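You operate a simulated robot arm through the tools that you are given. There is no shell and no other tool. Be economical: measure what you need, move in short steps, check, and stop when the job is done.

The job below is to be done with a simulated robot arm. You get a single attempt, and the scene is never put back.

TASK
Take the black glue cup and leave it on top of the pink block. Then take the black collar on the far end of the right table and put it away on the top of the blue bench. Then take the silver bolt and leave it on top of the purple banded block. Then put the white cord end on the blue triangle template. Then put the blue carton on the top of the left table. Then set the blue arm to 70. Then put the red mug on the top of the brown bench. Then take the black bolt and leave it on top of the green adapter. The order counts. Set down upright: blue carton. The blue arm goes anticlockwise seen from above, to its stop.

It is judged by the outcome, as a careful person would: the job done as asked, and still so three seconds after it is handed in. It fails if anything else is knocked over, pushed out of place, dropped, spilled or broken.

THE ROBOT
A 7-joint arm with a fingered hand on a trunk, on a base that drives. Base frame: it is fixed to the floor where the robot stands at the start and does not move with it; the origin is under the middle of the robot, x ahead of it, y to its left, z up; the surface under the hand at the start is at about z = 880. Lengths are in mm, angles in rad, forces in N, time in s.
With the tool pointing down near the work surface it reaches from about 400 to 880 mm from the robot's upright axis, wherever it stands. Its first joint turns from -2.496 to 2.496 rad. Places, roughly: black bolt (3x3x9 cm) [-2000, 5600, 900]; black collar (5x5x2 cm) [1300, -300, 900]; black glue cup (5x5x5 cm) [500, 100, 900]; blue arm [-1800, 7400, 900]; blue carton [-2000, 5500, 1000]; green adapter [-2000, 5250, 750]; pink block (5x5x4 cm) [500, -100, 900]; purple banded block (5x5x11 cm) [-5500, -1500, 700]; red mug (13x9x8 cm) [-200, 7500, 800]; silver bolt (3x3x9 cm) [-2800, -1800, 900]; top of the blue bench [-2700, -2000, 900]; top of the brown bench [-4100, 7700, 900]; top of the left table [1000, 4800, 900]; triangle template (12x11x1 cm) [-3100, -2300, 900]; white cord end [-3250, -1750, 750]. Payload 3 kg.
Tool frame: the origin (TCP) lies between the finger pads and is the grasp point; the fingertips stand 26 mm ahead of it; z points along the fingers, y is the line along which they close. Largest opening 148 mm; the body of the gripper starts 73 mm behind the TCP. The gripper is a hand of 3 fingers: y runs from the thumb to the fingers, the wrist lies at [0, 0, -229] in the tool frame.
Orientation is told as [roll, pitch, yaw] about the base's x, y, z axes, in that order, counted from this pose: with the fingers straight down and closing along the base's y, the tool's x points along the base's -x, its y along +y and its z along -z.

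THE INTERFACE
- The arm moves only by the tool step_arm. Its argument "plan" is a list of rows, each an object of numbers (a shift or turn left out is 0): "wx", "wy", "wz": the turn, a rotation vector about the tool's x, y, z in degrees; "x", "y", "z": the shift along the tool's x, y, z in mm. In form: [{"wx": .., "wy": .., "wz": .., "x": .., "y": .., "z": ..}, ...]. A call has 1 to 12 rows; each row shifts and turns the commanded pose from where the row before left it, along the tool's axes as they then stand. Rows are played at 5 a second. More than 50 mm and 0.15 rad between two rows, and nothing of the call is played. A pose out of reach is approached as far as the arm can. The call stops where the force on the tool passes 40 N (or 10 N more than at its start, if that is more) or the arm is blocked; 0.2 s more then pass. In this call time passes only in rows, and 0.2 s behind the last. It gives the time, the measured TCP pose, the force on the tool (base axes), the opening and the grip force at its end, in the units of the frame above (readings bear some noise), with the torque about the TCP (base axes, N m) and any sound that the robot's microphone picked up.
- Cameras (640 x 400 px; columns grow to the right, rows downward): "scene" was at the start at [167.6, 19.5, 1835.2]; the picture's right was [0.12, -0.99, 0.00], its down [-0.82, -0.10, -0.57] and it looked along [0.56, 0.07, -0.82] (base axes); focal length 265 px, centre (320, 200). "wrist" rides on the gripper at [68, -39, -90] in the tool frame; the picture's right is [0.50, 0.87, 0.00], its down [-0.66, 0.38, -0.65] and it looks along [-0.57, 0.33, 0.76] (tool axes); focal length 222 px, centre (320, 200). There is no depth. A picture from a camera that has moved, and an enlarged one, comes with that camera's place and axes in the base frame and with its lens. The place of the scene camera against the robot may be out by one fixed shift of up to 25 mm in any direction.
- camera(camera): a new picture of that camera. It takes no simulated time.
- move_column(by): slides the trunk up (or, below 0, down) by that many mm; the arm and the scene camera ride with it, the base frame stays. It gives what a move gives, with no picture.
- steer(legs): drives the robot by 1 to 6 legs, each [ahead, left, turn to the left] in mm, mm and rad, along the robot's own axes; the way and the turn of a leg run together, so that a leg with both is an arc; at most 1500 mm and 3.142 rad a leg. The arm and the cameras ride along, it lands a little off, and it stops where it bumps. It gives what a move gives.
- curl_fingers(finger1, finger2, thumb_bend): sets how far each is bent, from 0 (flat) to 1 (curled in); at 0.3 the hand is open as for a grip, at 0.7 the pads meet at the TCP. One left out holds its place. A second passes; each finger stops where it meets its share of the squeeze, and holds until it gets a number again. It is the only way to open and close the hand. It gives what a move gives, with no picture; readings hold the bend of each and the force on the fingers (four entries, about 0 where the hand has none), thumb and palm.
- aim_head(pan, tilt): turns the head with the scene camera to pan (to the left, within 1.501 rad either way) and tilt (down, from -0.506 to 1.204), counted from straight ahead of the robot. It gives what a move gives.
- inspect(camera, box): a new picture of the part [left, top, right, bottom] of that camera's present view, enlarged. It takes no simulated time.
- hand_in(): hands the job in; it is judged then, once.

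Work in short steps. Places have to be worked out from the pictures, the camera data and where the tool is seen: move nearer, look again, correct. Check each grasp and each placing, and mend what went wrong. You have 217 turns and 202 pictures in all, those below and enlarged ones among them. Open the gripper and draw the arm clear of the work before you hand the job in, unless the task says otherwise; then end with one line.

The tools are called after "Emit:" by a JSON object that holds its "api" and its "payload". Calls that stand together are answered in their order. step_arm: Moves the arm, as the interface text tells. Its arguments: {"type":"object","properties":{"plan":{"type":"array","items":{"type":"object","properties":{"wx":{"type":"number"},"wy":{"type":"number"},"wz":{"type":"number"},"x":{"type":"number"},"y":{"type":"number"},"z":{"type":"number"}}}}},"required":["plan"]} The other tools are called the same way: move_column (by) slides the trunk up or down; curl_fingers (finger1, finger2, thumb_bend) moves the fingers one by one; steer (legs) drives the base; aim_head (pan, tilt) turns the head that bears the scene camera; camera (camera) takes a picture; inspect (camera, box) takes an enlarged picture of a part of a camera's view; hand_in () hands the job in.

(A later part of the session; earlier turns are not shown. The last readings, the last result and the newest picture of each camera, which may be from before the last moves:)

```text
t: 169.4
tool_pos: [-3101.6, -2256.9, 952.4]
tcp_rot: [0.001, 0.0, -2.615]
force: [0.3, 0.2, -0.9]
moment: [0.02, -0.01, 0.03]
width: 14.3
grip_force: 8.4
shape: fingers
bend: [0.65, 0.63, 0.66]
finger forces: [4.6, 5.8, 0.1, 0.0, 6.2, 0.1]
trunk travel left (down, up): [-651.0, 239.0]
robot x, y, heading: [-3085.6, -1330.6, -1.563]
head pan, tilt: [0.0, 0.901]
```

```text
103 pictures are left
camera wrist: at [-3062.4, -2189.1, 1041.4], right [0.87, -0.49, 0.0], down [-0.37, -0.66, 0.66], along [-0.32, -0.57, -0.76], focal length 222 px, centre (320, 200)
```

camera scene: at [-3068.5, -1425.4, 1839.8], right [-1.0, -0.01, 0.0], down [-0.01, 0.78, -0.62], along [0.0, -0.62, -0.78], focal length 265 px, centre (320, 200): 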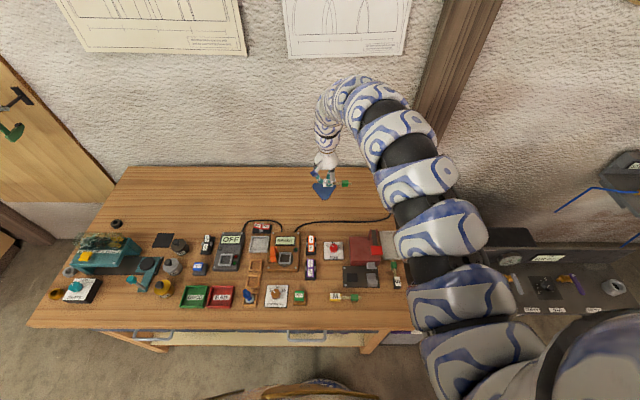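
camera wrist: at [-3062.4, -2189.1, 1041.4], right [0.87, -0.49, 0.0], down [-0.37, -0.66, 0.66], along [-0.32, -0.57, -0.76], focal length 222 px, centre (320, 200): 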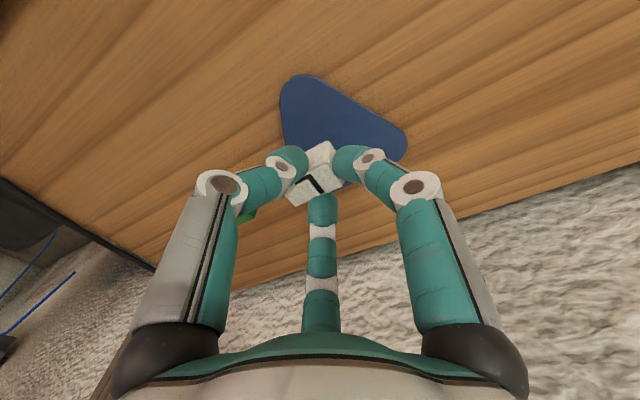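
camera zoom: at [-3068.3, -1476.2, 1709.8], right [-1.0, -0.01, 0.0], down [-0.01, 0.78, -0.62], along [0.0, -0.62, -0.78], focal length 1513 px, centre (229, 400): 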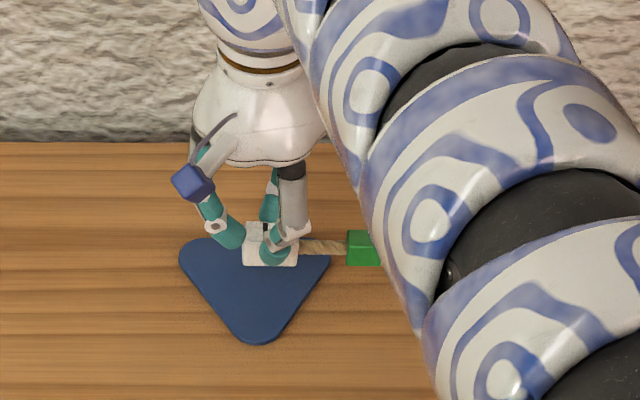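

The template apex is at (-3089,-2214), so the block is 44 mm behind it, over the template. I'll shift 8 mm toward its centreline and lower.

Emit:
{"api": "step_arm", "payload": {"plan": [{"x": 6.9, "y": 4, "z": 12}, {"z": 12}, {"z": 5}]}}

Emit:
{"api": "step_arm", "payload": {"plan": [{"z": 1.5}, {"z": 1.5}, {"z": 1.5}]}}

Emit:
{"api": "inspect", "payload": {"camera": "scene", "box": [280, 130, 392, 200]}}

```text
t: 170.2
tool_pos: [-3099.3, -2249.9, 931.6]
tcp_rot: [-0.001, -0.002, -2.613]
force: [-0.3, -0.4, 0.3]
moment: [0.0, -0.02, 0.0]
width: 14.3
grip_force: 8.5
shape: fingers
bend: [0.65, 0.63, 0.66]
finger forces: [4.5, 5.8, 0.0, 0.0, 6.0, 0.0]
out of reach, approached as far as the arm can: row 1
trunk travel left (down, up): [-651.0, 239.0]
robot x, y, heading: [-3083.3, -1332.9, -1.559]
head pan, tilt: [0.0, 0.901]
```

```text
t: 171.1
tool_pos: [-3099.5, -2250.2, 926.4]
tcp_rot: [0.003, -0.001, -2.612]
force: [0.2, 0.1, -0.3]
moment: [-0.01, 0.02, -0.02]
width: 14.4
grip_force: 8.1
shape: fingers
bend: [0.65, 0.63, 0.66]
finger forces: [4.5, 5.8, 0.0, 0.0, 6.2, 0.0]
trunk travel left (down, up): [-651.0, 239.0]
robot x, y, heading: [-3083.1, -1328.3, -1.567]
head pan, tilt: [0.0, 0.901]
```

```text
5.71 times, centred on (336, 165) of scene
camera zoom: at [-3068.2, -1474.7, 1710.0], right [-1.0, -0.01, 0.0], down [-0.01, 0.78, -0.62], along [0.0, -0.62, -0.78], focal length 1513 px, centre (229, 400)
```

zoom: 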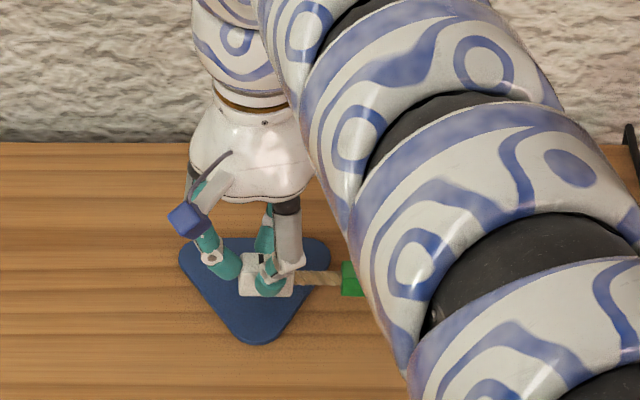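

It's well above the template. I'll nudge slightly and lower to contact.

Emit:
{"api": "step_arm", "payload": {"plan": [{"x": 4.8, "y": 1.7, "z": 1.5}, {"z": 1.5}, {"z": 1.5}, {"z": 1.5}]}}

Emit:
{"api": "step_arm", "payload": {"plan": [{"z": 1}, {"z": 1}, {"z": 1}]}}

```text
t: 172.1
tool_pos: [-3093.9, -2249.6, 920.7]
tcp_rot: [0.002, -0.003, -2.612]
force: [0.0, 0.2, -1.1]
moment: [0.01, -0.02, -0.01]
width: 14.5
grip_force: 8.4
shape: fingers
bend: [0.65, 0.63, 0.66]
finger forces: [4.4, 5.8, 0.0, 0.0, 6.1, 0.0]
trunk travel left (down, up): [-651.0, 239.0]
robot x, y, heading: [-3085.8, -1332.2, -1.565]
head pan, tilt: [0.0, 0.901]
```

```text
t: 172.8
tool_pos: [-3093.7, -2248.0, 918.8]
tcp_rot: [0.001, -0.002, -2.614]
force: [-0.3, 0.1, -0.3]
moment: [-0.01, -0.01, 0.03]
width: 14.3
grip_force: 7.9
shape: fingers
bend: [0.65, 0.63, 0.66]
finger forces: [4.4, 5.9, 0.0, 0.1, 6.0, 0.0]
trunk travel left (down, up): [-651.0, 239.0]
robot x, y, heading: [-3086.6, -1330.4, -1.565]
head pan, tilt: [0.0, 0.901]
```

Emit:
{"api": "step_arm", "payload": {"plan": [{"z": 1}, {"z": 1}, {"z": 1}, {"z": 1}]}}

Emit:
{"api": "inspect", "payload": {"camera": "wrist", "box": [220, 60, 420, 185]}}

```text
t: 173.8
tool_pos: [-3095.2, -2248.2, 916.6]
tcp_rot: [0.002, -0.001, -2.614]
force: [0.4, 0.2, -0.4]
moment: [0.01, 0.01, 0.01]
width: 14.3
grip_force: 8.5
shape: fingers
bend: [0.65, 0.63, 0.66]
finger forces: [4.3, 5.8, 0.0, 0.0, 6.1, 0.0]
out of reach, approached as far as the arm can: row 4
trunk travel left (down, up): [-651.0, 239.0]
robot x, y, heading: [-3087.2, -1326.7, -1.561]
head pan, tilt: [0.0, 0.901]
```

```text
3.20 times, centred on (320, 122) of wrist
camera zoom: at [-3055.5, -2179.6, 1006.0], right [0.87, -0.49, 0.0], down [-0.37, -0.66, 0.66], along [-0.32, -0.57, -0.76], focal length 711 px, centre (320, 448)
```

zoom: 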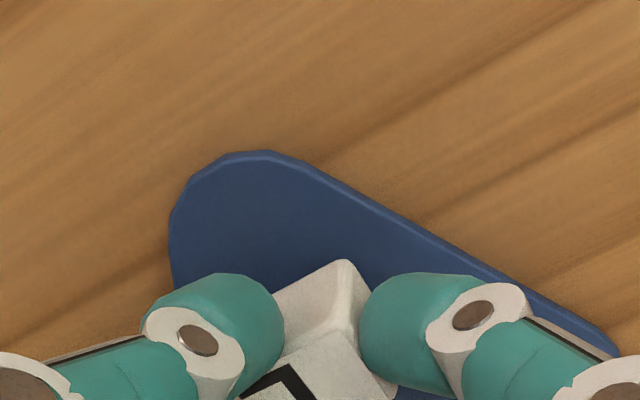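

The arm is at its reach limit, so I'll finish lowering with the trunk in small amounts.

Emit:
{"api": "move_column", "payload": {"by": -3}}

Emit:
{"api": "move_column", "payload": {"by": -2}}

```text
t: 174.4
tool_pos: [-3094.4, -2246.6, 913.3]
tcp_rot: [0.002, -0.002, -2.613]
force: [-0.6, 0.3, 0.3]
moment: [0.0, -0.01, 0.01]
width: 14.4
grip_force: 8.5
shape: fingers
bend: [0.65, 0.63, 0.66]
finger forces: [4.4, 5.9, 0.0, 0.0, 6.1, 0.0]
trunk travel left (down, up): [-648.0, 242.0]
robot x, y, heading: [-3084.4, -1330.8, -1.563]
head pan, tilt: [0.0, 0.901]
```

```text
t: 174.9
tool_pos: [-3094.6, -2247.1, 914.5]
tcp_rot: [0.002, -0.004, -2.615]
force: [0.3, -0.3, -0.8]
moment: [-0.03, 0.03, 0.0]
width: 14.5
grip_force: 8.7
shape: fingers
bend: [0.65, 0.63, 0.66]
finger forces: [4.4, 5.8, 0.0, 0.0, 6.1, 0.1]
trunk travel left (down, up): [-646.0, 244.0]
robot x, y, heading: [-3085.8, -1328.3, -1.564]
head pan, tilt: [0.0, 0.901]
```

Emit:
{"api": "move_column", "payload": {"by": -2}}

Emit:
{"api": "move_column", "payload": {"by": -2}}

Emit:
{"api": "inspect", "payload": {"camera": "wrist", "box": [220, 60, 420, 185]}}

```text
t: 175.4
tool_pos: [-3093.8, -2246.3, 912.1]
tcp_rot: [0.001, -0.003, -2.614]
force: [0.9, 0.0, 1.5]
moment: [-0.01, -0.01, -0.01]
width: 14.3
grip_force: 8.9
shape: fingers
bend: [0.65, 0.63, 0.66]
finger forces: [4.6, 6.3, 0.0, 0.1, 6.9, 0.1]
trunk travel left (down, up): [-644.0, 246.0]
robot x, y, heading: [-3086.3, -1332.3, -1.561]
head pan, tilt: [0.0, 0.901]
```

```text
t: 175.9
tool_pos: [-3094.3, -2248.0, 910.3]
tcp_rot: [0.003, -0.003, -2.613]
force: [0.4, 0.6, 9.8]
moment: [-0.01, 0.04, -0.02]
width: 13.7
grip_force: 10.4
shape: fingers
bend: [0.65, 0.63, 0.66]
finger forces: [5.4, 7.4, 0.0, 0.0, 8.1, 0.0]
trunk travel left (down, up): [-642.0, 248.0]
robot x, y, heading: [-3087.8, -1328.6, -1.566]
head pan, tilt: [0.0, 0.901]
```

```text
3.20 times, centred on (320, 122) of wrist
camera zoom: at [-3055.3, -2179.3, 998.3], right [0.87, -0.49, 0.0], down [-0.37, -0.65, 0.66], along [-0.32, -0.57, -0.75], focal length 711 px, centre (320, 448)
```

zoom: 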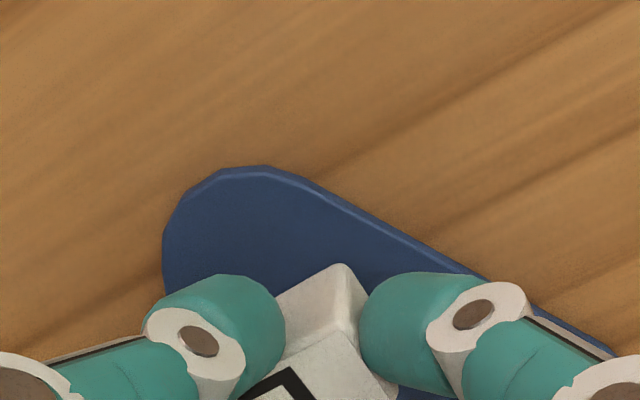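

Contact at about 10 N: the block sits on the template. I'll release in stages.

Emit:
{"api": "curl_fingers", "payload": {"finger1": 0.58, "finger2": 0.57, "thumb_bend": 0.6}}

Emit:
{"api": "curl_fingers", "payload": {"finger1": 0.45, "finger2": 0.45, "thumb_bend": 0.45}}

Emit:
{"api": "move_column", "payload": {"by": 150}}

Emit:
{"api": "camera", "payload": {"camera": "wrist"}}

Emit:
{"api": "camera", "payload": {"camera": "scene"}}

```text
t: 176.9
tool_pos: [-3095.2, -2247.9, 908.2]
tcp_rot: [0.002, -0.001, -2.614]
force: [0.1, 0.4, 0.4]
moment: [0.02, -0.01, 0.01]
width: 34.3
grip_force: 0.1
shape: fingers
bend: [0.57, 0.56, 0.6]
finger forces: [0.0, 0.1, 0.0, 0.0, 0.1, 0.0]
trunk travel left (down, up): [-642.0, 248.0]
robot x, y, heading: [-3086.9, -1328.2, -1.572]
head pan, tilt: [0.0, 0.901]
```

```text
t: 177.9
tool_pos: [-3094.8, -2246.7, 909.0]
tcp_rot: [0.0, -0.002, -2.612]
force: [0.0, -0.1, 0.3]
moment: [0.02, 0.01, -0.02]
width: 78.3
grip_force: 0.1
shape: fingers
bend: [0.45, 0.45, 0.45]
finger forces: [0.0, 0.0, 0.0, 0.0, 0.0, 0.0]
trunk travel left (down, up): [-642.0, 248.0]
robot x, y, heading: [-3087.9, -1329.1, -1.56]
head pan, tilt: [0.0, 0.901]
```

```text
t: 179.7
tool_pos: [-3094.1, -2247.5, 1058.5]
tcp_rot: [0.001, -0.003, -2.613]
force: [0.1, 0.0, -0.1]
moment: [0.01, -0.01, 0.02]
width: 78.2
grip_force: 0.1
shape: fingers
bend: [0.45, 0.45, 0.45]
finger forces: [0.0, 0.0, 0.0, 0.1, 0.1, 0.1]
trunk travel left (down, up): [-792.0, 98.0]
robot x, y, heading: [-3087.3, -1329.6, -1.563]
head pan, tilt: [0.0, 0.901]
```

```text
99 pictures are left
camera wrist: at [-3055.6, -2179.6, 1146.9], right [0.87, -0.49, 0.0], down [-0.37, -0.66, 0.66], along [-0.32, -0.57, -0.76], focal length 222 px, centre (320, 200)
```

wrist: 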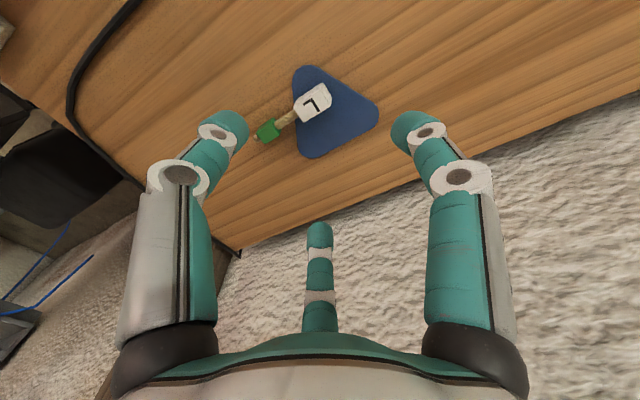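

```text
98 pictures are left
camera scene: at [-3068.3, -1474.9, 1850.9], right [-1.0, -0.01, 0.0], down [-0.01, 0.78, -0.62], along [0.0, -0.62, -0.78], focal length 265 px, centre (320, 200)
```

scene: 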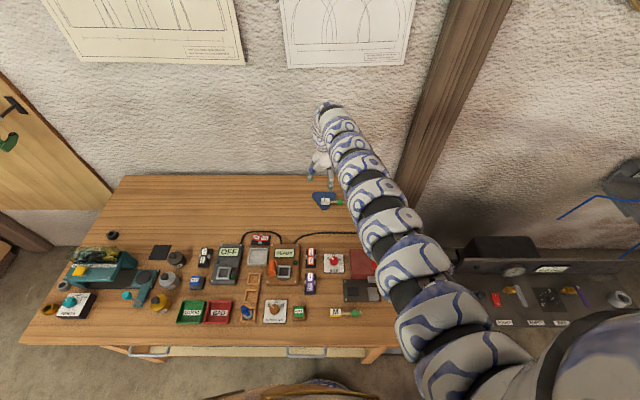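

The L block rests on the blue template. Now the blue carton, at about (-2000,5500): I'll back away, turn around to face +y, and look at the route.

Emit:
{"api": "steer", "payload": {"legs": [[-650, 0, 0], [0, 0, 3.13]]}}

Emit:
{"api": "aim_head", "payload": {"pan": 0, "tilt": 0.3}}

Emit:
{"api": "camera", "payload": {"camera": "scene"}}

```text
t: 190.6
tool_pos: [-3068.8, 235.1, 1058.8]
tcp_rot: [0.001, -0.002, 0.518]
force: [0.1, -1.2, 0.2]
moment: [0.0, 0.0, 0.03]
width: 78.3
grip_force: 0.1
shape: fingers
bend: [0.45, 0.45, 0.45]
finger forces: [0.0, 0.0, 0.0, 0.1, 0.1, 0.0]
trunk travel left (down, up): [-792.0, 98.0]
robot x, y, heading: [-3088.0, -683.0, 1.565]
head pan, tilt: [0.0, 0.901]
```

```text
t: 191.6
tool_pos: [-3068.8, 235.8, 1057.3]
tcp_rot: [0.004, -0.003, 0.517]
force: [-0.9, -0.4, 0.5]
moment: [0.01, -0.02, 0.03]
width: 77.9
grip_force: 0.1
shape: fingers
bend: [0.45, 0.45, 0.45]
finger forces: [0.0, 0.1, 0.1, 0.1, 0.0, 0.0]
trunk travel left (down, up): [-792.0, 98.0]
robot x, y, heading: [-3087.2, -680.7, 1.57]
head pan, tilt: [0.0, 0.3]
```

```text
97 pictures are left
camera scene: at [-3071.0, -497.7, 1903.2], right [1.0, 0.0, 0.0], down [0.0, -0.3, -0.95], along [0.0, 0.95, -0.3], focal length 265 px, centre (320, 200)
```

scene: 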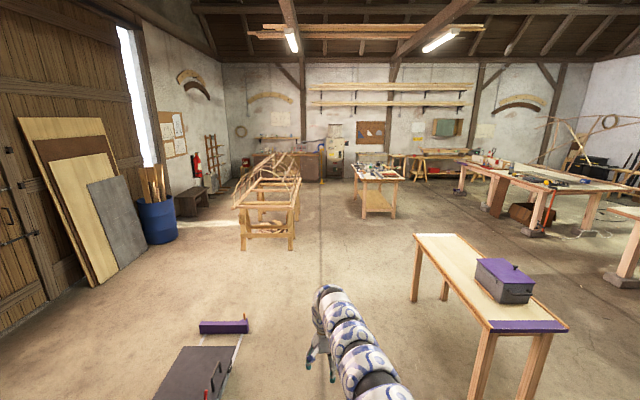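

The route is open: the corridor runs between the arch frame (x<-3490) and the near table (x>-2150). I'll shift right a bit and drive forward.

Emit:
{"api": "steer", "payload": {"legs": [[0, -220, 0], [1500, 0, 0], [1500, 0, 0], [1300, 0, 0]]}}

Emit:
{"api": "aim_head", "payload": {"pan": -0.4, "tilt": 0.4}}

Emit:
{"api": "camera", "payload": {"camera": "scene"}}

```text
t: 213.4
tool_pos: [-2858.9, 4515.6, 1058.6]
tcp_rot: [0.0, -0.002, 0.527]
force: [0.1, 0.4, 0.4]
moment: [-0.01, 0.0, 0.01]
width: 78.0
grip_force: 0.0
shape: fingers
bend: [0.45, 0.45, 0.45]
finger forces: [0.1, 0.0, 0.1, 0.1, 0.0, 0.0]
trunk travel left (down, up): [-792.0, 98.0]
robot x, y, heading: [-2868.2, 3600.1, 1.576]
head pan, tilt: [0.0, 0.3]
```

```text
t: 214.3
tool_pos: [-2857.7, 4515.5, 1057.7]
tcp_rot: [0.002, -0.002, 0.526]
force: [0.2, 0.0, -0.7]
moment: [-0.04, 0.01, 0.0]
width: 78.2
grip_force: 0.0
shape: fingers
bend: [0.45, 0.45, 0.45]
finger forces: [0.1, 0.0, 0.1, 0.0, 0.0, 0.0]
trunk travel left (down, up): [-792.0, 98.0]
robot x, y, heading: [-2869.5, 3598.9, 1.576]
head pan, tilt: [-0.4, 0.4]
```

```text
96 pictures are left
camera scene: at [-2818.1, 3773.7, 1894.0], right [0.92, -0.38, 0.0], down [-0.15, -0.36, -0.92], along [0.35, 0.85, -0.39], focal length 265 px, centre (320, 200)
```

scene: 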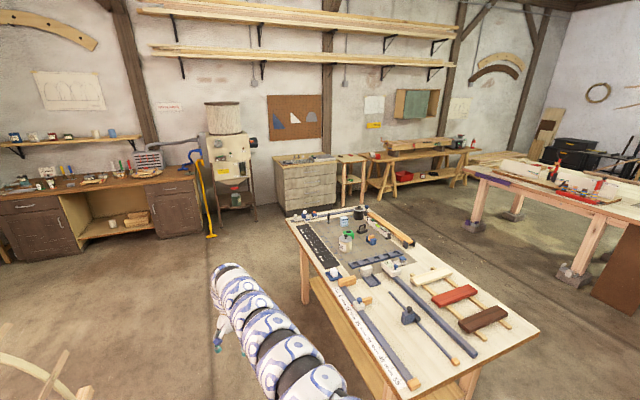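

Emit:
{"api": "inspect", "payload": {"camera": "scene", "box": [280, 195, 440, 295]}}

Emit:
{"api": "inspect", "payload": {"camera": "scene", "box": [440, 120, 640, 245]}}

```text
4.00 times, centred on (360, 245) of scene
camera zoom: at [-2818.1, 3773.7, 1894.0], right [0.92, -0.38, 0.0], down [-0.15, -0.36, -0.92], along [0.35, 0.85, -0.39], focal length 1059 px, centre (160, 20)
```

zoom: 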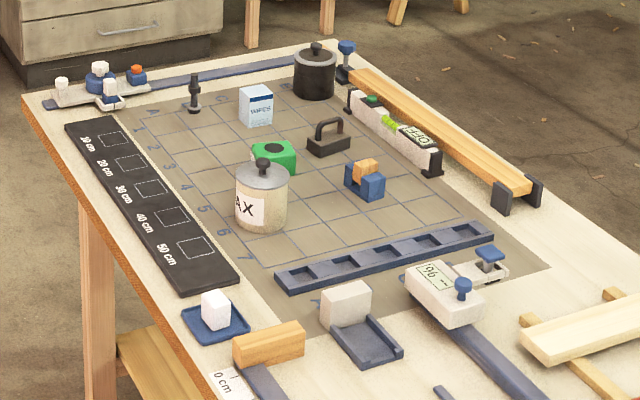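

```text
3.20 times, centred on (540, 182) of scene
camera zoom: at [-2818.1, 3773.7, 1894.0], right [0.92, -0.38, 0.0], down [-0.15, -0.36, -0.92], along [0.35, 0.85, -0.39], focal length 847 px, centre (-384, 256)
```

zoom: 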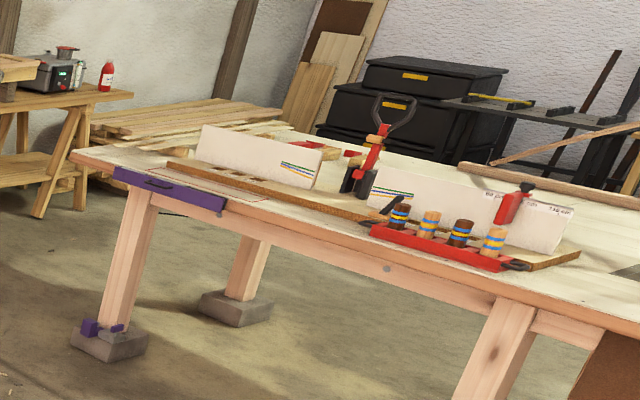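

The light-blue "WIPES" carton is near (-1940,5430), the black bolt near (-2028,5510), and the green adapter near (-1985,5253). I'll drive up beside this table and turn right to face it.

Emit:
{"api": "steer", "payload": {"legs": [[1300, 0, 0], [480, 0, 0], [0, 0, -1.576]]}}

Emit:
{"api": "aim_head", "payload": {"pan": 0, "tilt": 0.8}}

Emit:
{"api": "camera", "payload": {"camera": "scene"}}

Emit:
{"api": "camera", "payload": {"camera": "wrist"}}

```text
t: 227.1
tool_pos: [-1956.5, 5352.6, 1058.1]
tcp_rot: [0.002, -0.001, -1.062]
force: [0.9, -0.2, -0.2]
moment: [0.01, -0.02, -0.01]
width: 78.2
grip_force: 0.0
shape: fingers
bend: [0.45, 0.45, 0.45]
finger forces: [0.0, 0.0, 0.0, 0.0, 0.1, 0.1]
trunk travel left (down, up): [-792.0, 98.0]
robot x, y, heading: [-2871.5, 5382.3, -0.015]
head pan, tilt: [-0.4, 0.4]
```

```text
t: 228.0
tool_pos: [-1955.9, 5352.6, 1058.0]
tcp_rot: [0.002, -0.001, -1.063]
force: [0.3, 0.9, -0.7]
moment: [0.0, -0.02, 0.01]
width: 78.1
grip_force: 0.0
shape: fingers
bend: [0.45, 0.45, 0.45]
finger forces: [0.0, 0.0, 0.1, 0.0, 0.0, 0.0]
trunk travel left (down, up): [-792.0, 98.0]
robot x, y, heading: [-2871.5, 5381.2, -0.017]
head pan, tilt: [0.0, 0.799]
```

```text
93 pictures are left
camera scene: at [-2696.0, 5389.1, 1858.9], right [-0.01, -1.0, 0.0], down [-0.72, 0.01, -0.7], along [0.7, -0.01, -0.72], focal length 265 px, centre (320, 200)
```

scene: 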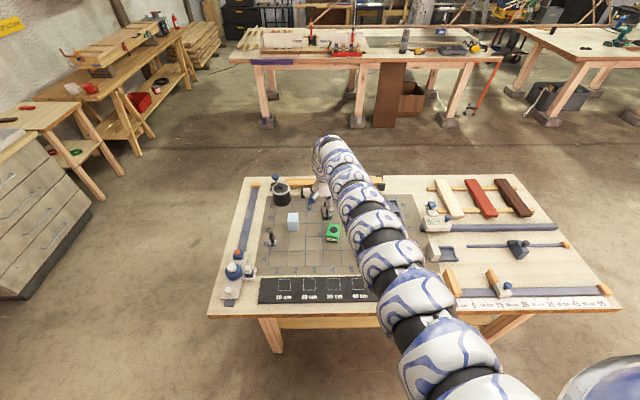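

```text
92 pictures are left
camera wrist: at [-2022.7, 5392.6, 1147.0], right [0.51, 0.86, 0.0], down [0.65, -0.39, 0.66], along [0.56, -0.34, -0.75], focal length 222 px, centre (320, 200)
```

wrist: 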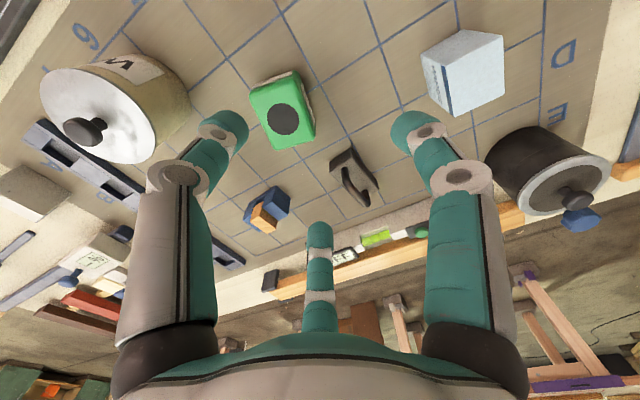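

The carton is in the wrist view at upper right. I'll zoom in.

Emit:
{"api": "inspect", "payload": {"camera": "wrist", "box": [400, 10, 528, 90]}}

Emit:
{"api": "inspect", "payload": {"camera": "scene", "box": [230, 160, 358, 240]}}

```text
5.00 times, centred on (464, 50) of wrist
camera zoom: at [-2022.7, 5392.6, 1147.0], right [0.51, 0.86, 0.0], down [0.65, -0.39, 0.66], along [0.56, -0.34, -0.75], focal length 1111 px, centre (-400, 950)
```

zoom: 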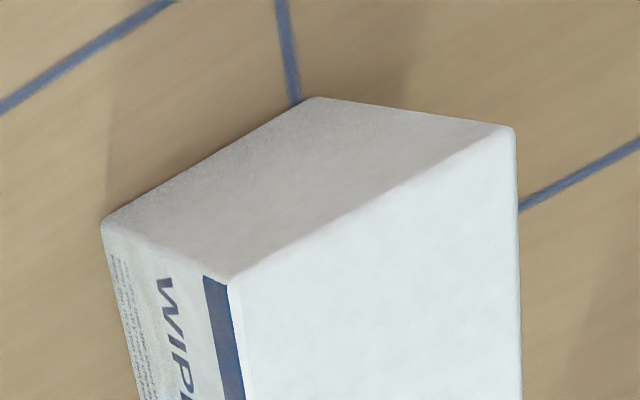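

```text
5.00 times, centred on (294, 200) of scene
camera zoom: at [-2696.0, 5389.1, 1858.9], right [-0.01, -1.0, 0.0], down [-0.72, 0.01, -0.7], along [0.7, -0.01, -0.72], focal length 1324 px, centre (450, 200)
```

zoom: 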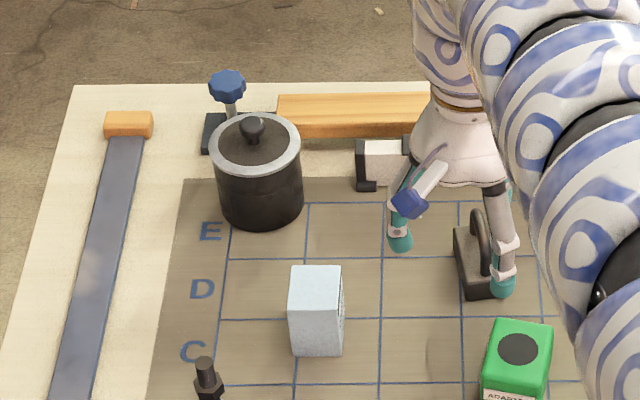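

The carton measures about 42×41×62 mm, centred near (-1919,5481) and axis-aligned. The current finger layout suits it. I'll drive 130 mm closer and move the hand over it.

Emit:
{"api": "steer", "payload": {"legs": [[130, 0, 0.015]]}}

Emit:
{"api": "step_arm", "payload": {"plan": [{"x": 40, "y": -5}, {"x": 40, "y": -5}, {"x": 40, "y": -5}, {"x": 37, "y": -4}, {"z": 20}]}}

Emit:
{"api": "camera", "payload": {"camera": "wrist"}}

```text
t: 229.3
tool_pos: [-1822.4, 5365.9, 1056.6]
tcp_rot: [0.0, -0.002, -1.047]
force: [-0.1, 0.3, 0.1]
moment: [0.03, 0.03, 0.02]
width: 78.4
grip_force: 0.0
shape: fingers
bend: [0.45, 0.45, 0.45]
finger forces: [0.1, 0.1, 0.1, 0.0, 0.0, 0.1]
trunk travel left (down, up): [-792.0, 98.0]
robot x, y, heading: [-2740.6, 5378.6, 0.001]
head pan, tilt: [0.0, 0.799]
```

```text
t: 230.5
tool_pos: [-1919.5, 5493.3, 1037.2]
tcp_rot: [-0.001, -0.001, -1.048]
force: [0.4, 0.3, -0.2]
moment: [-0.02, 0.02, 0.0]
width: 78.5
grip_force: 0.0
shape: fingers
bend: [0.45, 0.45, 0.45]
finger forces: [0.1, 0.1, 0.1, 0.1, 0.0, 0.0]
trunk travel left (down, up): [-792.0, 98.0]
robot x, y, heading: [-2740.0, 5380.5, 0.0]
head pan, tilt: [0.0, 0.799]
```

```text
89 pictures are left
camera wrist: at [-1987.1, 5532.2, 1125.7], right [0.5, 0.87, 0.0], down [0.65, -0.38, 0.65], along [0.57, -0.33, -0.76], focal length 222 px, centre (320, 200)
```

wrist: 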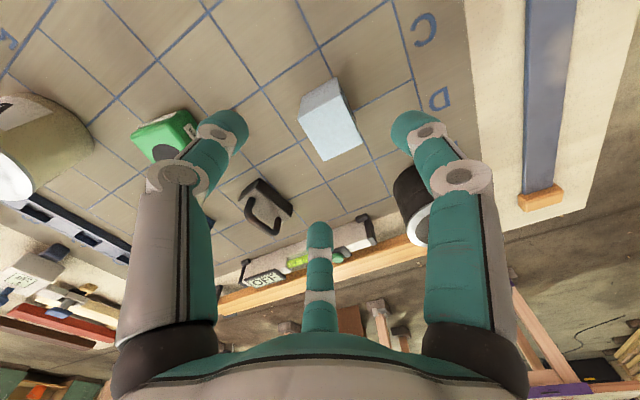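

Emit:
{"api": "inspect", "payload": {"camera": "wrist", "box": [272, 60, 400, 140]}}

Emit:
{"api": "inspect", "payload": {"camera": "wrist", "box": [272, 90, 400, 170]}}

```text
5.00 times, centred on (336, 100) of wrist
camera zoom: at [-1987.1, 5532.2, 1125.7], right [0.5, 0.87, 0.0], down [0.65, -0.38, 0.65], along [0.57, -0.33, -0.76], focal length 1111 px, centre (240, 700)
```

zoom: 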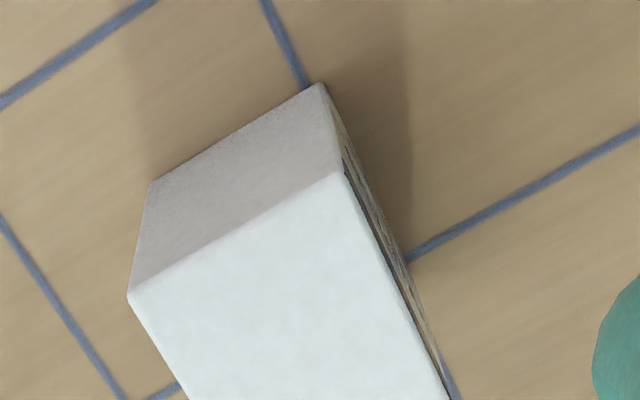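

```text
5.00 times, centred on (336, 130) of wrist
camera zoom: at [-1987.1, 5532.2, 1125.7], right [0.5, 0.87, 0.0], down [0.65, -0.38, 0.65], along [0.57, -0.33, -0.76], focal length 1111 px, centre (240, 550)
```

zoom: 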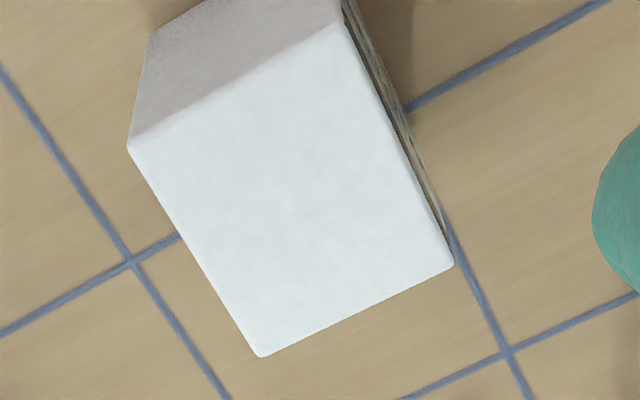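

Triangulating two views gives a table at z≈840, with the box about 54×47×70 mm centred at (-1898,5494), top z≈910. I'll open slightly, recentre and descend.

Emit:
{"api": "curl_fingers", "payload": {"finger1": 0.4, "finger2": 0.4, "thumb_bend": 0.4}}

Emit:
{"api": "step_arm", "payload": {"plan": [{"x": -9.6, "y": 18.7, "z": 20}, {"z": 40}, {"z": 30}]}}

Emit:
{"api": "camera", "payload": {"camera": "wrist"}}

```text
t: 231.5
tool_pos: [-1919.8, 5493.7, 1038.3]
tcp_rot: [0.003, -0.003, -1.046]
force: [0.4, 0.2, -0.3]
moment: [-0.02, -0.03, 0.0]
width: 94.4
grip_force: 0.0
shape: fingers
bend: [0.4, 0.4, 0.4]
finger forces: [0.0, 0.0, 0.1, 0.0, 0.0, 0.0]
trunk travel left (down, up): [-792.0, 98.0]
robot x, y, heading: [-2738.7, 5379.6, 0.002]
head pan, tilt: [0.0, 0.799]
```

```text
t: 232.3
tool_pos: [-1900.3, 5490.0, 948.2]
tcp_rot: [-0.001, -0.003, -1.049]
force: [-0.6, -0.3, 0.3]
moment: [-0.01, 0.04, 0.01]
width: 94.7
grip_force: 0.0
shape: fingers
bend: [0.4, 0.4, 0.4]
finger forces: [0.1, 0.1, 0.0, 0.0, 0.0, 0.0]
trunk travel left (down, up): [-792.0, 98.0]
robot x, y, heading: [-2743.3, 5383.2, 0.005]
head pan, tilt: [0.0, 0.799]
```

```text
86 pictures are left
camera wrist: at [-1968.0, 5528.8, 1037.3], right [0.5, 0.87, 0.0], down [0.65, -0.38, 0.66], along [0.57, -0.33, -0.76], focal length 222 px, centre (320, 200)
```

wrist: 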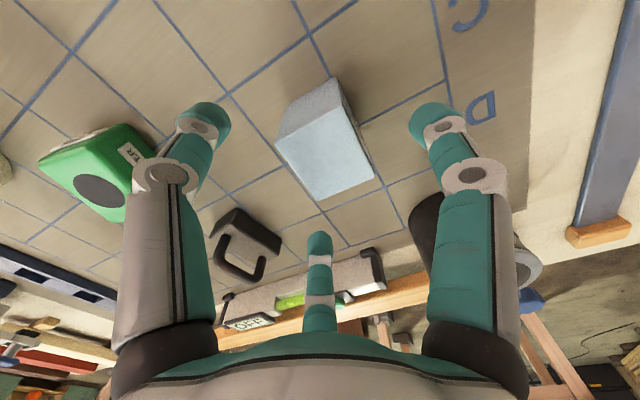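

The box centre is about (-1900,5495). I'll nudge +y by 4 mm and lower to TCP z≈890.

Emit:
{"api": "step_arm", "payload": {"plan": [{"x": 3.9, "y": 2.2, "z": 15}, {"z": 22}, {"z": 20}]}}

Emit:
{"api": "camera", "payload": {"camera": "wrist"}}

```text
t: 233.1
tool_pos: [-1904.1, 5489.2, 941.4]
tcp_rot: [0.001, -0.002, -1.047]
force: [-0.9, -1.1, -0.3]
moment: [0.01, 0.01, 0.01]
width: 94.8
grip_force: 0.1
shape: fingers
bend: [0.4, 0.4, 0.4]
finger forces: [0.0, 0.0, 0.1, 0.0, 0.0, 0.0]
out of reach, approached as far as the arm can: row 1, 2, 3
trunk travel left (down, up): [-792.0, 98.0]
robot x, y, heading: [-2745.3, 5380.0, -0.001]
head pan, tilt: [0.0, 0.799]
```

```text
85 pictures are left
camera wrist: at [-1972.0, 5528.7, 1028.6], right [0.5, 0.87, 0.0], down [0.65, -0.38, 0.66], along [0.57, -0.33, -0.76], focal length 222 px, centre (320, 200)
```

wrist: 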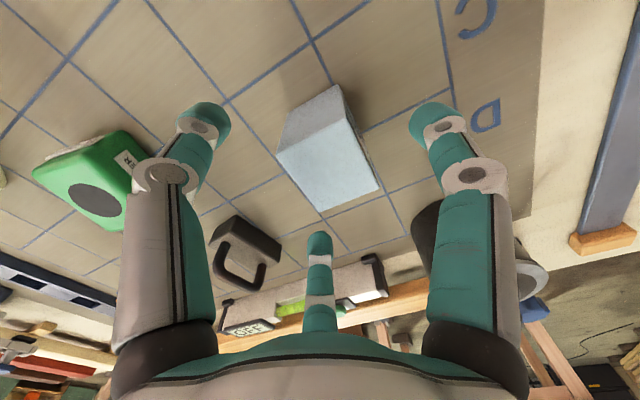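

I'm at the reach limit, so I'll descend with the trunk instead, then fix the small horizontal offset.

Emit:
{"api": "move_column", "payload": {"by": -50}}

Emit:
{"api": "step_arm", "payload": {"plan": [{"x": 3.5, "y": 6}]}}

Emit:
{"api": "camera", "payload": {"camera": "wrist"}}

```text
t: 234.0
tool_pos: [-1905.0, 5489.6, 890.1]
tcp_rot: [0.0, -0.001, -1.046]
force: [0.1, 0.1, -0.8]
moment: [0.0, -0.02, -0.01]
width: 94.7
grip_force: 0.0
shape: fingers
bend: [0.4, 0.4, 0.4]
finger forces: [0.0, 0.0, 0.1, 0.0, 0.0, 0.0]
trunk travel left (down, up): [-742.0, 148.0]
robot x, y, heading: [-2741.0, 5381.4, -0.0]
head pan, tilt: [0.0, 0.799]
```

```text
t: 234.4
tool_pos: [-1905.2, 5493.9, 892.2]
tcp_rot: [0.002, -0.001, -1.047]
force: [-0.3, 0.1, 0.4]
moment: [-0.01, 0.02, -0.03]
width: 94.9
grip_force: 0.0
shape: fingers
bend: [0.4, 0.4, 0.4]
finger forces: [0.1, 0.0, 0.0, 0.0, 0.0, 0.1]
out of reach, approached as far as the arm can: row 1
trunk travel left (down, up): [-742.0, 148.0]
robot x, y, heading: [-2746.9, 5378.5, 0.001]
head pan, tilt: [0.0, 0.799]
```

```text
84 pictures are left
camera wrist: at [-1973.1, 5532.6, 981.1], right [0.5, 0.87, 0.0], down [0.65, -0.38, 0.66], along [0.57, -0.33, -0.75], focal length 222 px, centre (320, 200)
```

wrist: 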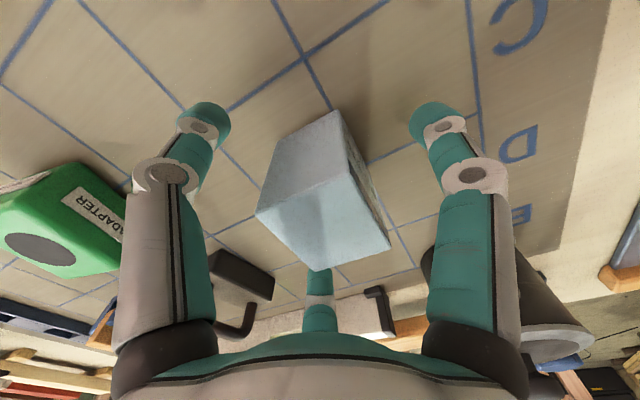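

The box is well between the fingers, so I'll close.

Emit:
{"api": "curl_fingers", "payload": {"finger1": 0.48, "finger2": 0.48, "thumb_bend": 0.48}}

Emit:
{"api": "curl_fingers", "payload": {"finger1": 0.7, "finger2": 0.7, "thumb_bend": 0.7}}

Emit:
{"api": "camera", "payload": {"camera": "wrist"}}

```text
t: 235.4
tool_pos: [-1905.4, 5493.5, 891.0]
tcp_rot: [0.001, -0.001, -1.047]
force: [0.5, -0.2, 0.8]
moment: [0.05, 0.0, 0.03]
width: 69.4
grip_force: 0.1
shape: fingers
bend: [0.48, 0.48, 0.48]
finger forces: [0.1, 0.0, 0.1, 0.1, 0.0, 0.0]
trunk travel left (down, up): [-742.0, 148.0]
robot x, y, heading: [-2742.3, 5378.8, 0.002]
head pan, tilt: [0.0, 0.799]
```

```text
t: 236.4
tool_pos: [-1904.7, 5494.1, 892.6]
tcp_rot: [0.0, -0.002, -1.047]
force: [0.0, 0.1, 0.6]
moment: [0.0, -0.05, 0.0]
width: 45.0
grip_force: 20.4
shape: fingers
bend: [0.55, 0.52, 0.59]
finger forces: [12.3, 13.2, 0.0, 0.0, 15.0, 0.0]
trunk travel left (down, up): [-742.0, 148.0]
robot x, y, heading: [-2741.4, 5381.8, 0.001]
head pan, tilt: [0.0, 0.799]
```

```text
83 pictures are left
camera wrist: at [-1973.3, 5532.5, 980.8], right [0.5, 0.87, 0.0], down [0.65, -0.38, 0.66], along [0.57, -0.33, -0.76], focal length 222 px, centre (320, 200)
```

wrist: 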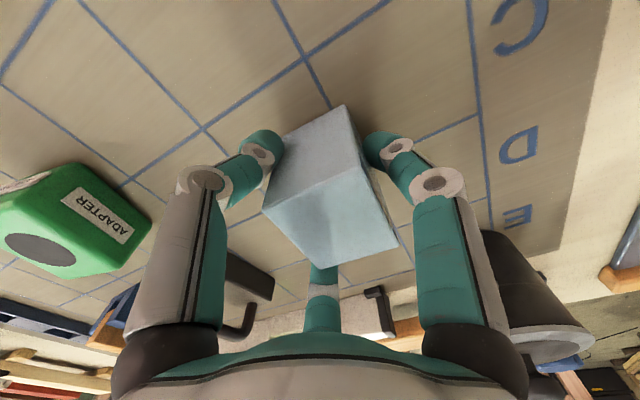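

The grip is firm. I'll lift with the trunk.

Emit:
{"api": "move_column", "payload": {"by": 145}}

Emit:
{"api": "camera", "payload": {"camera": "wrist"}}

Emit:
{"api": "aim_head", "payload": {"pan": 0.1, "tilt": 0.4}}

Emit:
{"api": "camera", "payload": {"camera": "scene"}}

```text
t: 238.1
tool_pos: [-1905.1, 5492.9, 1036.9]
tcp_rot: [0.002, -0.001, -1.047]
force: [-0.1, 0.8, 0.1]
moment: [-0.01, -0.02, 0.03]
width: 45.4
grip_force: 20.4
shape: fingers
bend: [0.55, 0.52, 0.59]
finger forces: [12.1, 13.2, 0.0, 0.0, 15.1, 0.1]
trunk travel left (down, up): [-887.0, 3.0]
robot x, y, heading: [-2742.7, 5378.7, 0.002]
head pan, tilt: [0.0, 0.799]
```

```text
82 pictures are left
camera wrist: at [-1973.1, 5532.4, 1125.6], right [0.5, 0.87, 0.0], down [0.65, -0.38, 0.66], along [0.57, -0.33, -0.76], focal length 222 px, centre (320, 200)
```

wrist: 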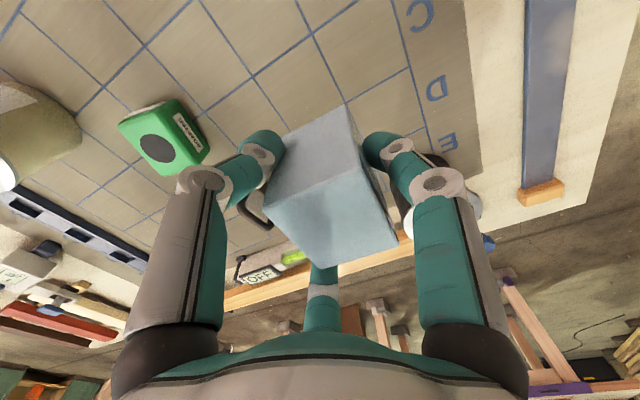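

```text
t: 239.0
tool_pos: [-1905.7, 5492.7, 1037.1]
tcp_rot: [0.001, -0.002, -1.046]
force: [-0.5, 0.0, -0.6]
moment: [-0.04, 0.0, -0.02]
width: 44.8
grip_force: 20.7
shape: fingers
bend: [0.55, 0.52, 0.59]
finger forces: [12.2, 13.4, 0.1, 0.0, 15.1, 0.0]
trunk travel left (down, up): [-887.0, 3.0]
robot x, y, heading: [-2740.2, 5375.8, -0.002]
head pan, tilt: [0.099, 0.4]
```

```text
81 pictures are left
camera scene: at [-2553.5, 5400.0, 1988.9], right [0.1, -0.99, 0.0], down [-0.39, -0.04, -0.92], along [0.92, 0.09, -0.39], focal length 265 px, centre (320, 200)
```

scene: 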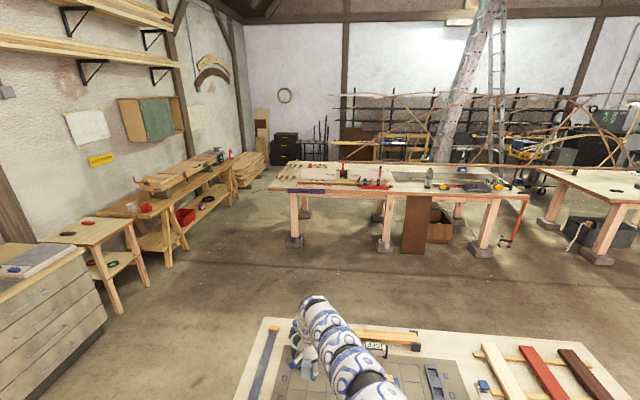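

The carton is held. To reach the left table (west edge at x≈350) I'll go round the south end of this table with the hand kept away from tall items.

Emit:
{"api": "steer", "payload": {"legs": [[-240, 0, 0], [0, 0, -1.571], [1500, 0, 0], [250, 0, 0], [0, 0, 1.571], [1300, 0, 0]]}}

Emit:
{"api": "aim_head", "payload": {"pan": 0.3, "tilt": 0.4}}

Emit:
{"api": "camera", "payload": {"camera": "scene"}}

```text
t: 263.0
tool_pos: [-815.7, 3767.7, 1036.7]
tcp_rot: [0.001, -0.002, -1.04]
force: [0.0, 0.5, -1.6]
moment: [0.0, 0.01, 0.02]
width: 43.8
grip_force: 19.4
shape: fingers
bend: [0.55, 0.52, 0.59]
finger forces: [12.0, 12.5, 0.1, 0.0, 14.0, 0.0]
trunk travel left (down, up): [-887.0, 3.0]
robot x, y, heading: [-1651.7, 3648.8, 0.005]
head pan, tilt: [0.099, 0.4]
```

```text
t: 263.7
tool_pos: [-816.5, 3766.6, 1036.1]
tcp_rot: [0.002, -0.002, -1.04]
force: [0.5, 0.6, -0.7]
moment: [-0.01, -0.02, 0.0]
width: 43.8
grip_force: 19.1
shape: fingers
bend: [0.55, 0.52, 0.59]
finger forces: [12.0, 12.5, 0.0, 0.0, 14.1, 0.0]
trunk travel left (down, up): [-887.0, 3.0]
robot x, y, heading: [-1649.8, 3646.1, 0.005]
head pan, tilt: [0.3, 0.4]
```

```text
80 pictures are left
camera scene: at [-1467.4, 3687.2, 1989.0], right [0.3, -0.95, 0.0], down [-0.37, -0.12, -0.92], along [0.88, 0.28, -0.39], focal length 265 px, centre (320, 200)
```

scene: 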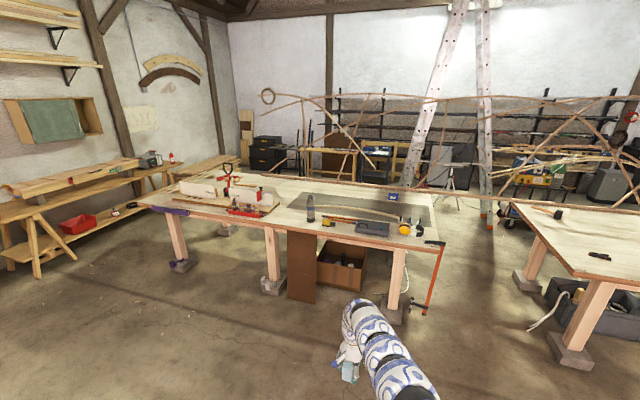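

The left table's front edge is at x≈470. I'll zoom in to find a free patch.

Emit:
{"api": "inspect", "payload": {"camera": "scene", "box": [200, 155, 440, 305]}}

```text
2.67 times, centred on (320, 230) of scene
camera zoom: at [-1467.4, 3687.2, 1989.0], right [0.3, -0.95, 0.0], down [-0.37, -0.12, -0.92], along [0.88, 0.28, -0.39], focal length 706 px, centre (320, 120)
```

zoom: 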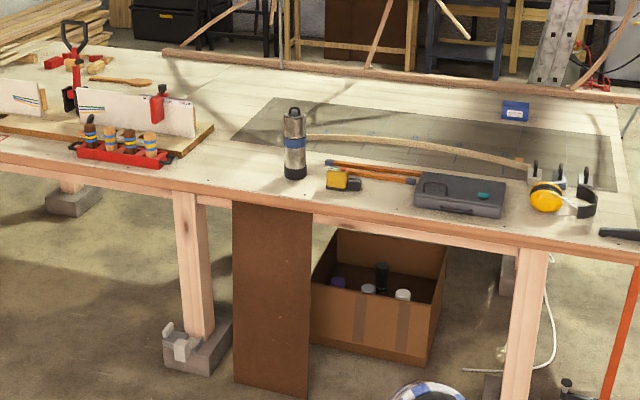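

The free patch between the red tray and the tall bottle is around (610,4665). I'll drive east, strafe north, and come in straight.

Emit:
{"api": "steer", "payload": {"legs": [[1100, 0, 0], [0, 890, 0]]}}

Emit:
{"api": "aim_head", "payload": {"pan": 0.0, "tilt": 0.6}}

Emit:
{"api": "camera", "payload": {"camera": "scene"}}

```text
t: 273.7
tool_pos: [265.3, 4685.7, 1037.3]
tcp_rot: [0.002, -0.002, -1.024]
force: [0.0, 0.4, -0.1]
moment: [-0.01, -0.02, -0.03]
width: 43.6
grip_force: 18.7
shape: fingers
bend: [0.55, 0.52, 0.59]
finger forces: [11.6, 12.7, 0.0, 0.0, 14.2, 0.1]
trunk travel left (down, up): [-887.0, 3.0]
robot x, y, heading: [-567.9, 4552.5, 0.023]
head pan, tilt: [0.3, 0.4]
```

```text
t: 274.5
tool_pos: [264.9, 4685.4, 1036.5]
tcp_rot: [0.002, -0.001, -1.025]
force: [-0.1, 0.8, -0.5]
moment: [-0.04, 0.03, 0.0]
width: 43.6
grip_force: 19.0
shape: fingers
bend: [0.55, 0.52, 0.59]
finger forces: [11.6, 12.7, 0.0, 0.1, 14.2, 0.1]
trunk travel left (down, up): [-887.0, 3.0]
robot x, y, heading: [-570.7, 4552.9, 0.019]
head pan, tilt: [0.0, 0.6]
```

```text
78 pictures are left
camera scene: at [-383.6, 4568.1, 1970.8], right [0.02, -1.0, 0.0], down [-0.56, -0.01, -0.83], along [0.82, 0.02, -0.56], focal length 265 px, centre (320, 200)
```

scene: 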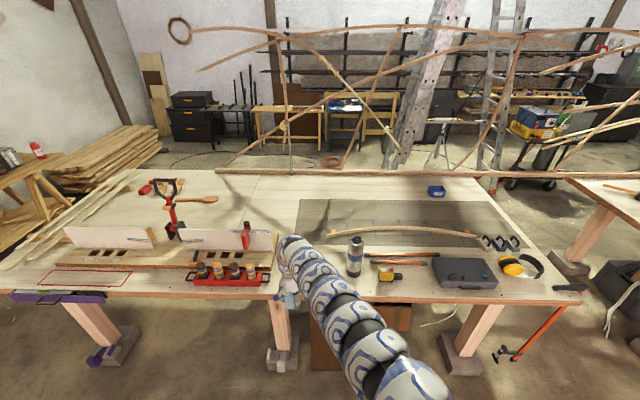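

The gap is confirmed, with the bottle at y≈4403 and the tray end at y≈4853. I'll drive forward 340 mm.

Emit:
{"api": "steer", "payload": {"legs": [[340, 0, -0.02]]}}

Emit:
{"api": "camera", "payload": {"camera": "wrist"}}

```text
t: 276.7
tool_pos: [612.4, 4675.5, 1036.4]
tcp_rot: [0.001, -0.002, -1.045]
force: [0.1, -0.2, -0.7]
moment: [-0.02, 0.05, 0.0]
width: 43.5
grip_force: 19.2
shape: fingers
bend: [0.55, 0.52, 0.59]
finger forces: [11.6, 12.8, 0.1, 0.0, 14.2, 0.0]
trunk travel left (down, up): [-887.0, 3.0]
robot x, y, heading: [-225.2, 4556.6, 0.004]
head pan, tilt: [0.0, 0.6]
```

```text
77 pictures are left
camera wrist: at [544.5, 4713.8, 1125.1], right [0.5, 0.87, 0.0], down [0.66, -0.37, 0.66], along [0.57, -0.33, -0.76], focal length 222 px, centre (320, 200)
```

wrist: 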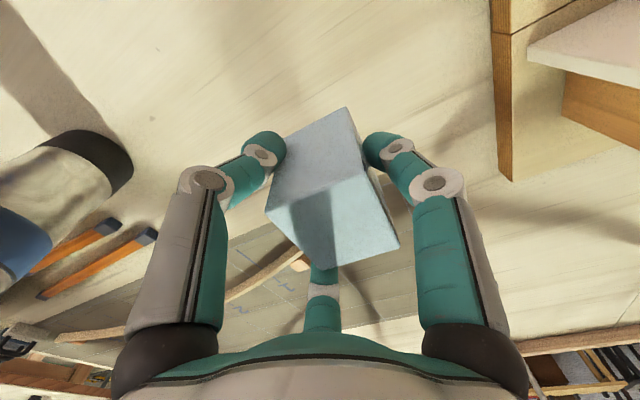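

The spot beneath is clear. I'll lower with the trunk to just above the table, then feel down with the arm.

Emit:
{"api": "move_column", "payload": {"by": -90}}

Emit:
{"api": "step_arm", "payload": {"plan": [{"z": 2}, {"z": 2}, {"z": 2}, {"z": 2}]}}

Emit:
{"api": "camera", "payload": {"camera": "wrist"}}

```text
t: 278.0
tool_pos: [611.5, 4675.7, 947.4]
tcp_rot: [0.002, -0.001, -1.043]
force: [0.2, -0.1, -1.0]
moment: [-0.02, 0.02, 0.02]
width: 43.6
grip_force: 19.3
shape: fingers
bend: [0.55, 0.52, 0.59]
finger forces: [11.6, 12.8, 0.0, 0.0, 14.2, 0.1]
trunk travel left (down, up): [-797.0, 93.0]
robot x, y, heading: [-223.7, 4560.1, 0.003]
head pan, tilt: [0.0, 0.6]
```

```text
t: 279.0
tool_pos: [610.5, 4675.3, 942.6]
tcp_rot: [0.003, -0.002, -1.042]
force: [0.5, 0.6, -0.4]
moment: [0.03, 0.0, 0.03]
width: 43.6
grip_force: 19.6
shape: fingers
bend: [0.55, 0.52, 0.59]
finger forces: [11.4, 12.8, 0.0, 0.0, 14.3, 0.0]
out of reach, approached as far as the arm can: row 4
trunk travel left (down, up): [-797.0, 93.0]
robot x, y, heading: [-225.8, 4559.5, 0.006]
head pan, tilt: [0.0, 0.6]
```

```text
76 pictures are left
camera wrist: at [542.7, 4713.5, 1030.3], right [0.5, 0.87, 0.0], down [0.66, -0.37, 0.66], along [0.57, -0.33, -0.76], focal length 222 px, centre (320, 200)
```

wrist: 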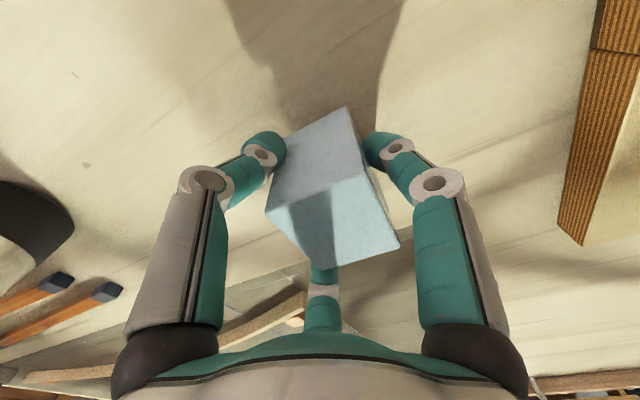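

I'll pull in 30 mm to regain vertical range, then feel downward with the force stop active.

Emit:
{"api": "step_arm", "payload": {"plan": [{"x": 15, "y": -26}, {"z": 3}, {"z": 2}, {"z": 2}, {"z": 2}, {"z": 2}]}}

Emit:
{"api": "step_arm", "payload": {"plan": [{"z": 2}, {"z": 2}, {"z": 2}, {"z": 1.5}, {"z": 1.5}]}}

```text
t: 280.4
tool_pos: [580.4, 4674.2, 930.3]
tcp_rot: [0.002, -0.002, -1.042]
force: [-0.1, -0.1, 4.0]
moment: [-0.01, -0.19, 0.01]
width: 42.6
grip_force: 19.1
shape: fingers
bend: [0.55, 0.52, 0.6]
finger forces: [11.1, 12.9, 0.0, 0.1, 14.6, 0.0]
trunk travel left (down, up): [-797.0, 93.0]
robot x, y, heading: [-225.3, 4556.9, 0.007]
head pan, tilt: [0.0, 0.6]
```

```text
t: 281.6
tool_pos: [578.7, 4676.0, 923.9]
tcp_rot: [0.004, -0.003, -1.042]
force: [-2.8, 6.6, 31.6]
moment: [0.13, -0.05, -0.12]
width: 40.2
grip_force: 23.9
shape: fingers
bend: [0.56, 0.52, 0.62]
finger forces: [13.3, 14.3, 0.0, 0.1, 19.4, 0.1]
trunk travel left (down, up): [-797.0, 93.0]
robot x, y, heading: [-223.7, 4559.1, 0.005]
head pan, tilt: [0.0, 0.6]
```

Contact was at z≈930, and I've pressed a little too far (32 N). I'll ease back 5 mm and check.

Emit:
{"api": "step_arm", "payload": {"plan": [{"z": -3}, {"z": -3}]}}

Emit:
{"api": "camera", "payload": {"camera": "wrist"}}

```text
t: 282.2
tool_pos: [579.2, 4672.6, 925.3]
tcp_rot: [-0.001, 0.0, -1.044]
force: [-0.5, -0.2, -0.2]
moment: [-0.03, 0.06, -0.02]
width: 39.8
grip_force: 19.2
shape: fingers
bend: [0.56, 0.52, 0.61]
finger forces: [10.4, 13.3, 0.0, 0.1, 14.9, 0.0]
trunk travel left (down, up): [-797.0, 93.0]
robot x, y, heading: [-226.9, 4559.6, 0.009]
head pan, tilt: [0.0, 0.6]
```

```text
75 pictures are left
camera wrist: at [511.5, 4711.6, 1014.5], right [0.5, 0.87, 0.0], down [0.66, -0.37, 0.65], along [0.57, -0.33, -0.76], focal length 222 px, centre (320, 200)
```

wrist: 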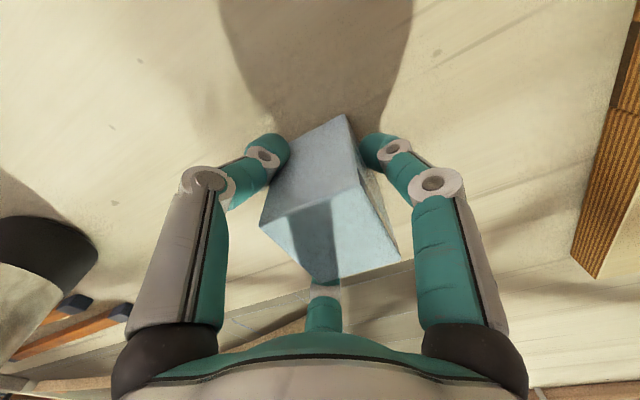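

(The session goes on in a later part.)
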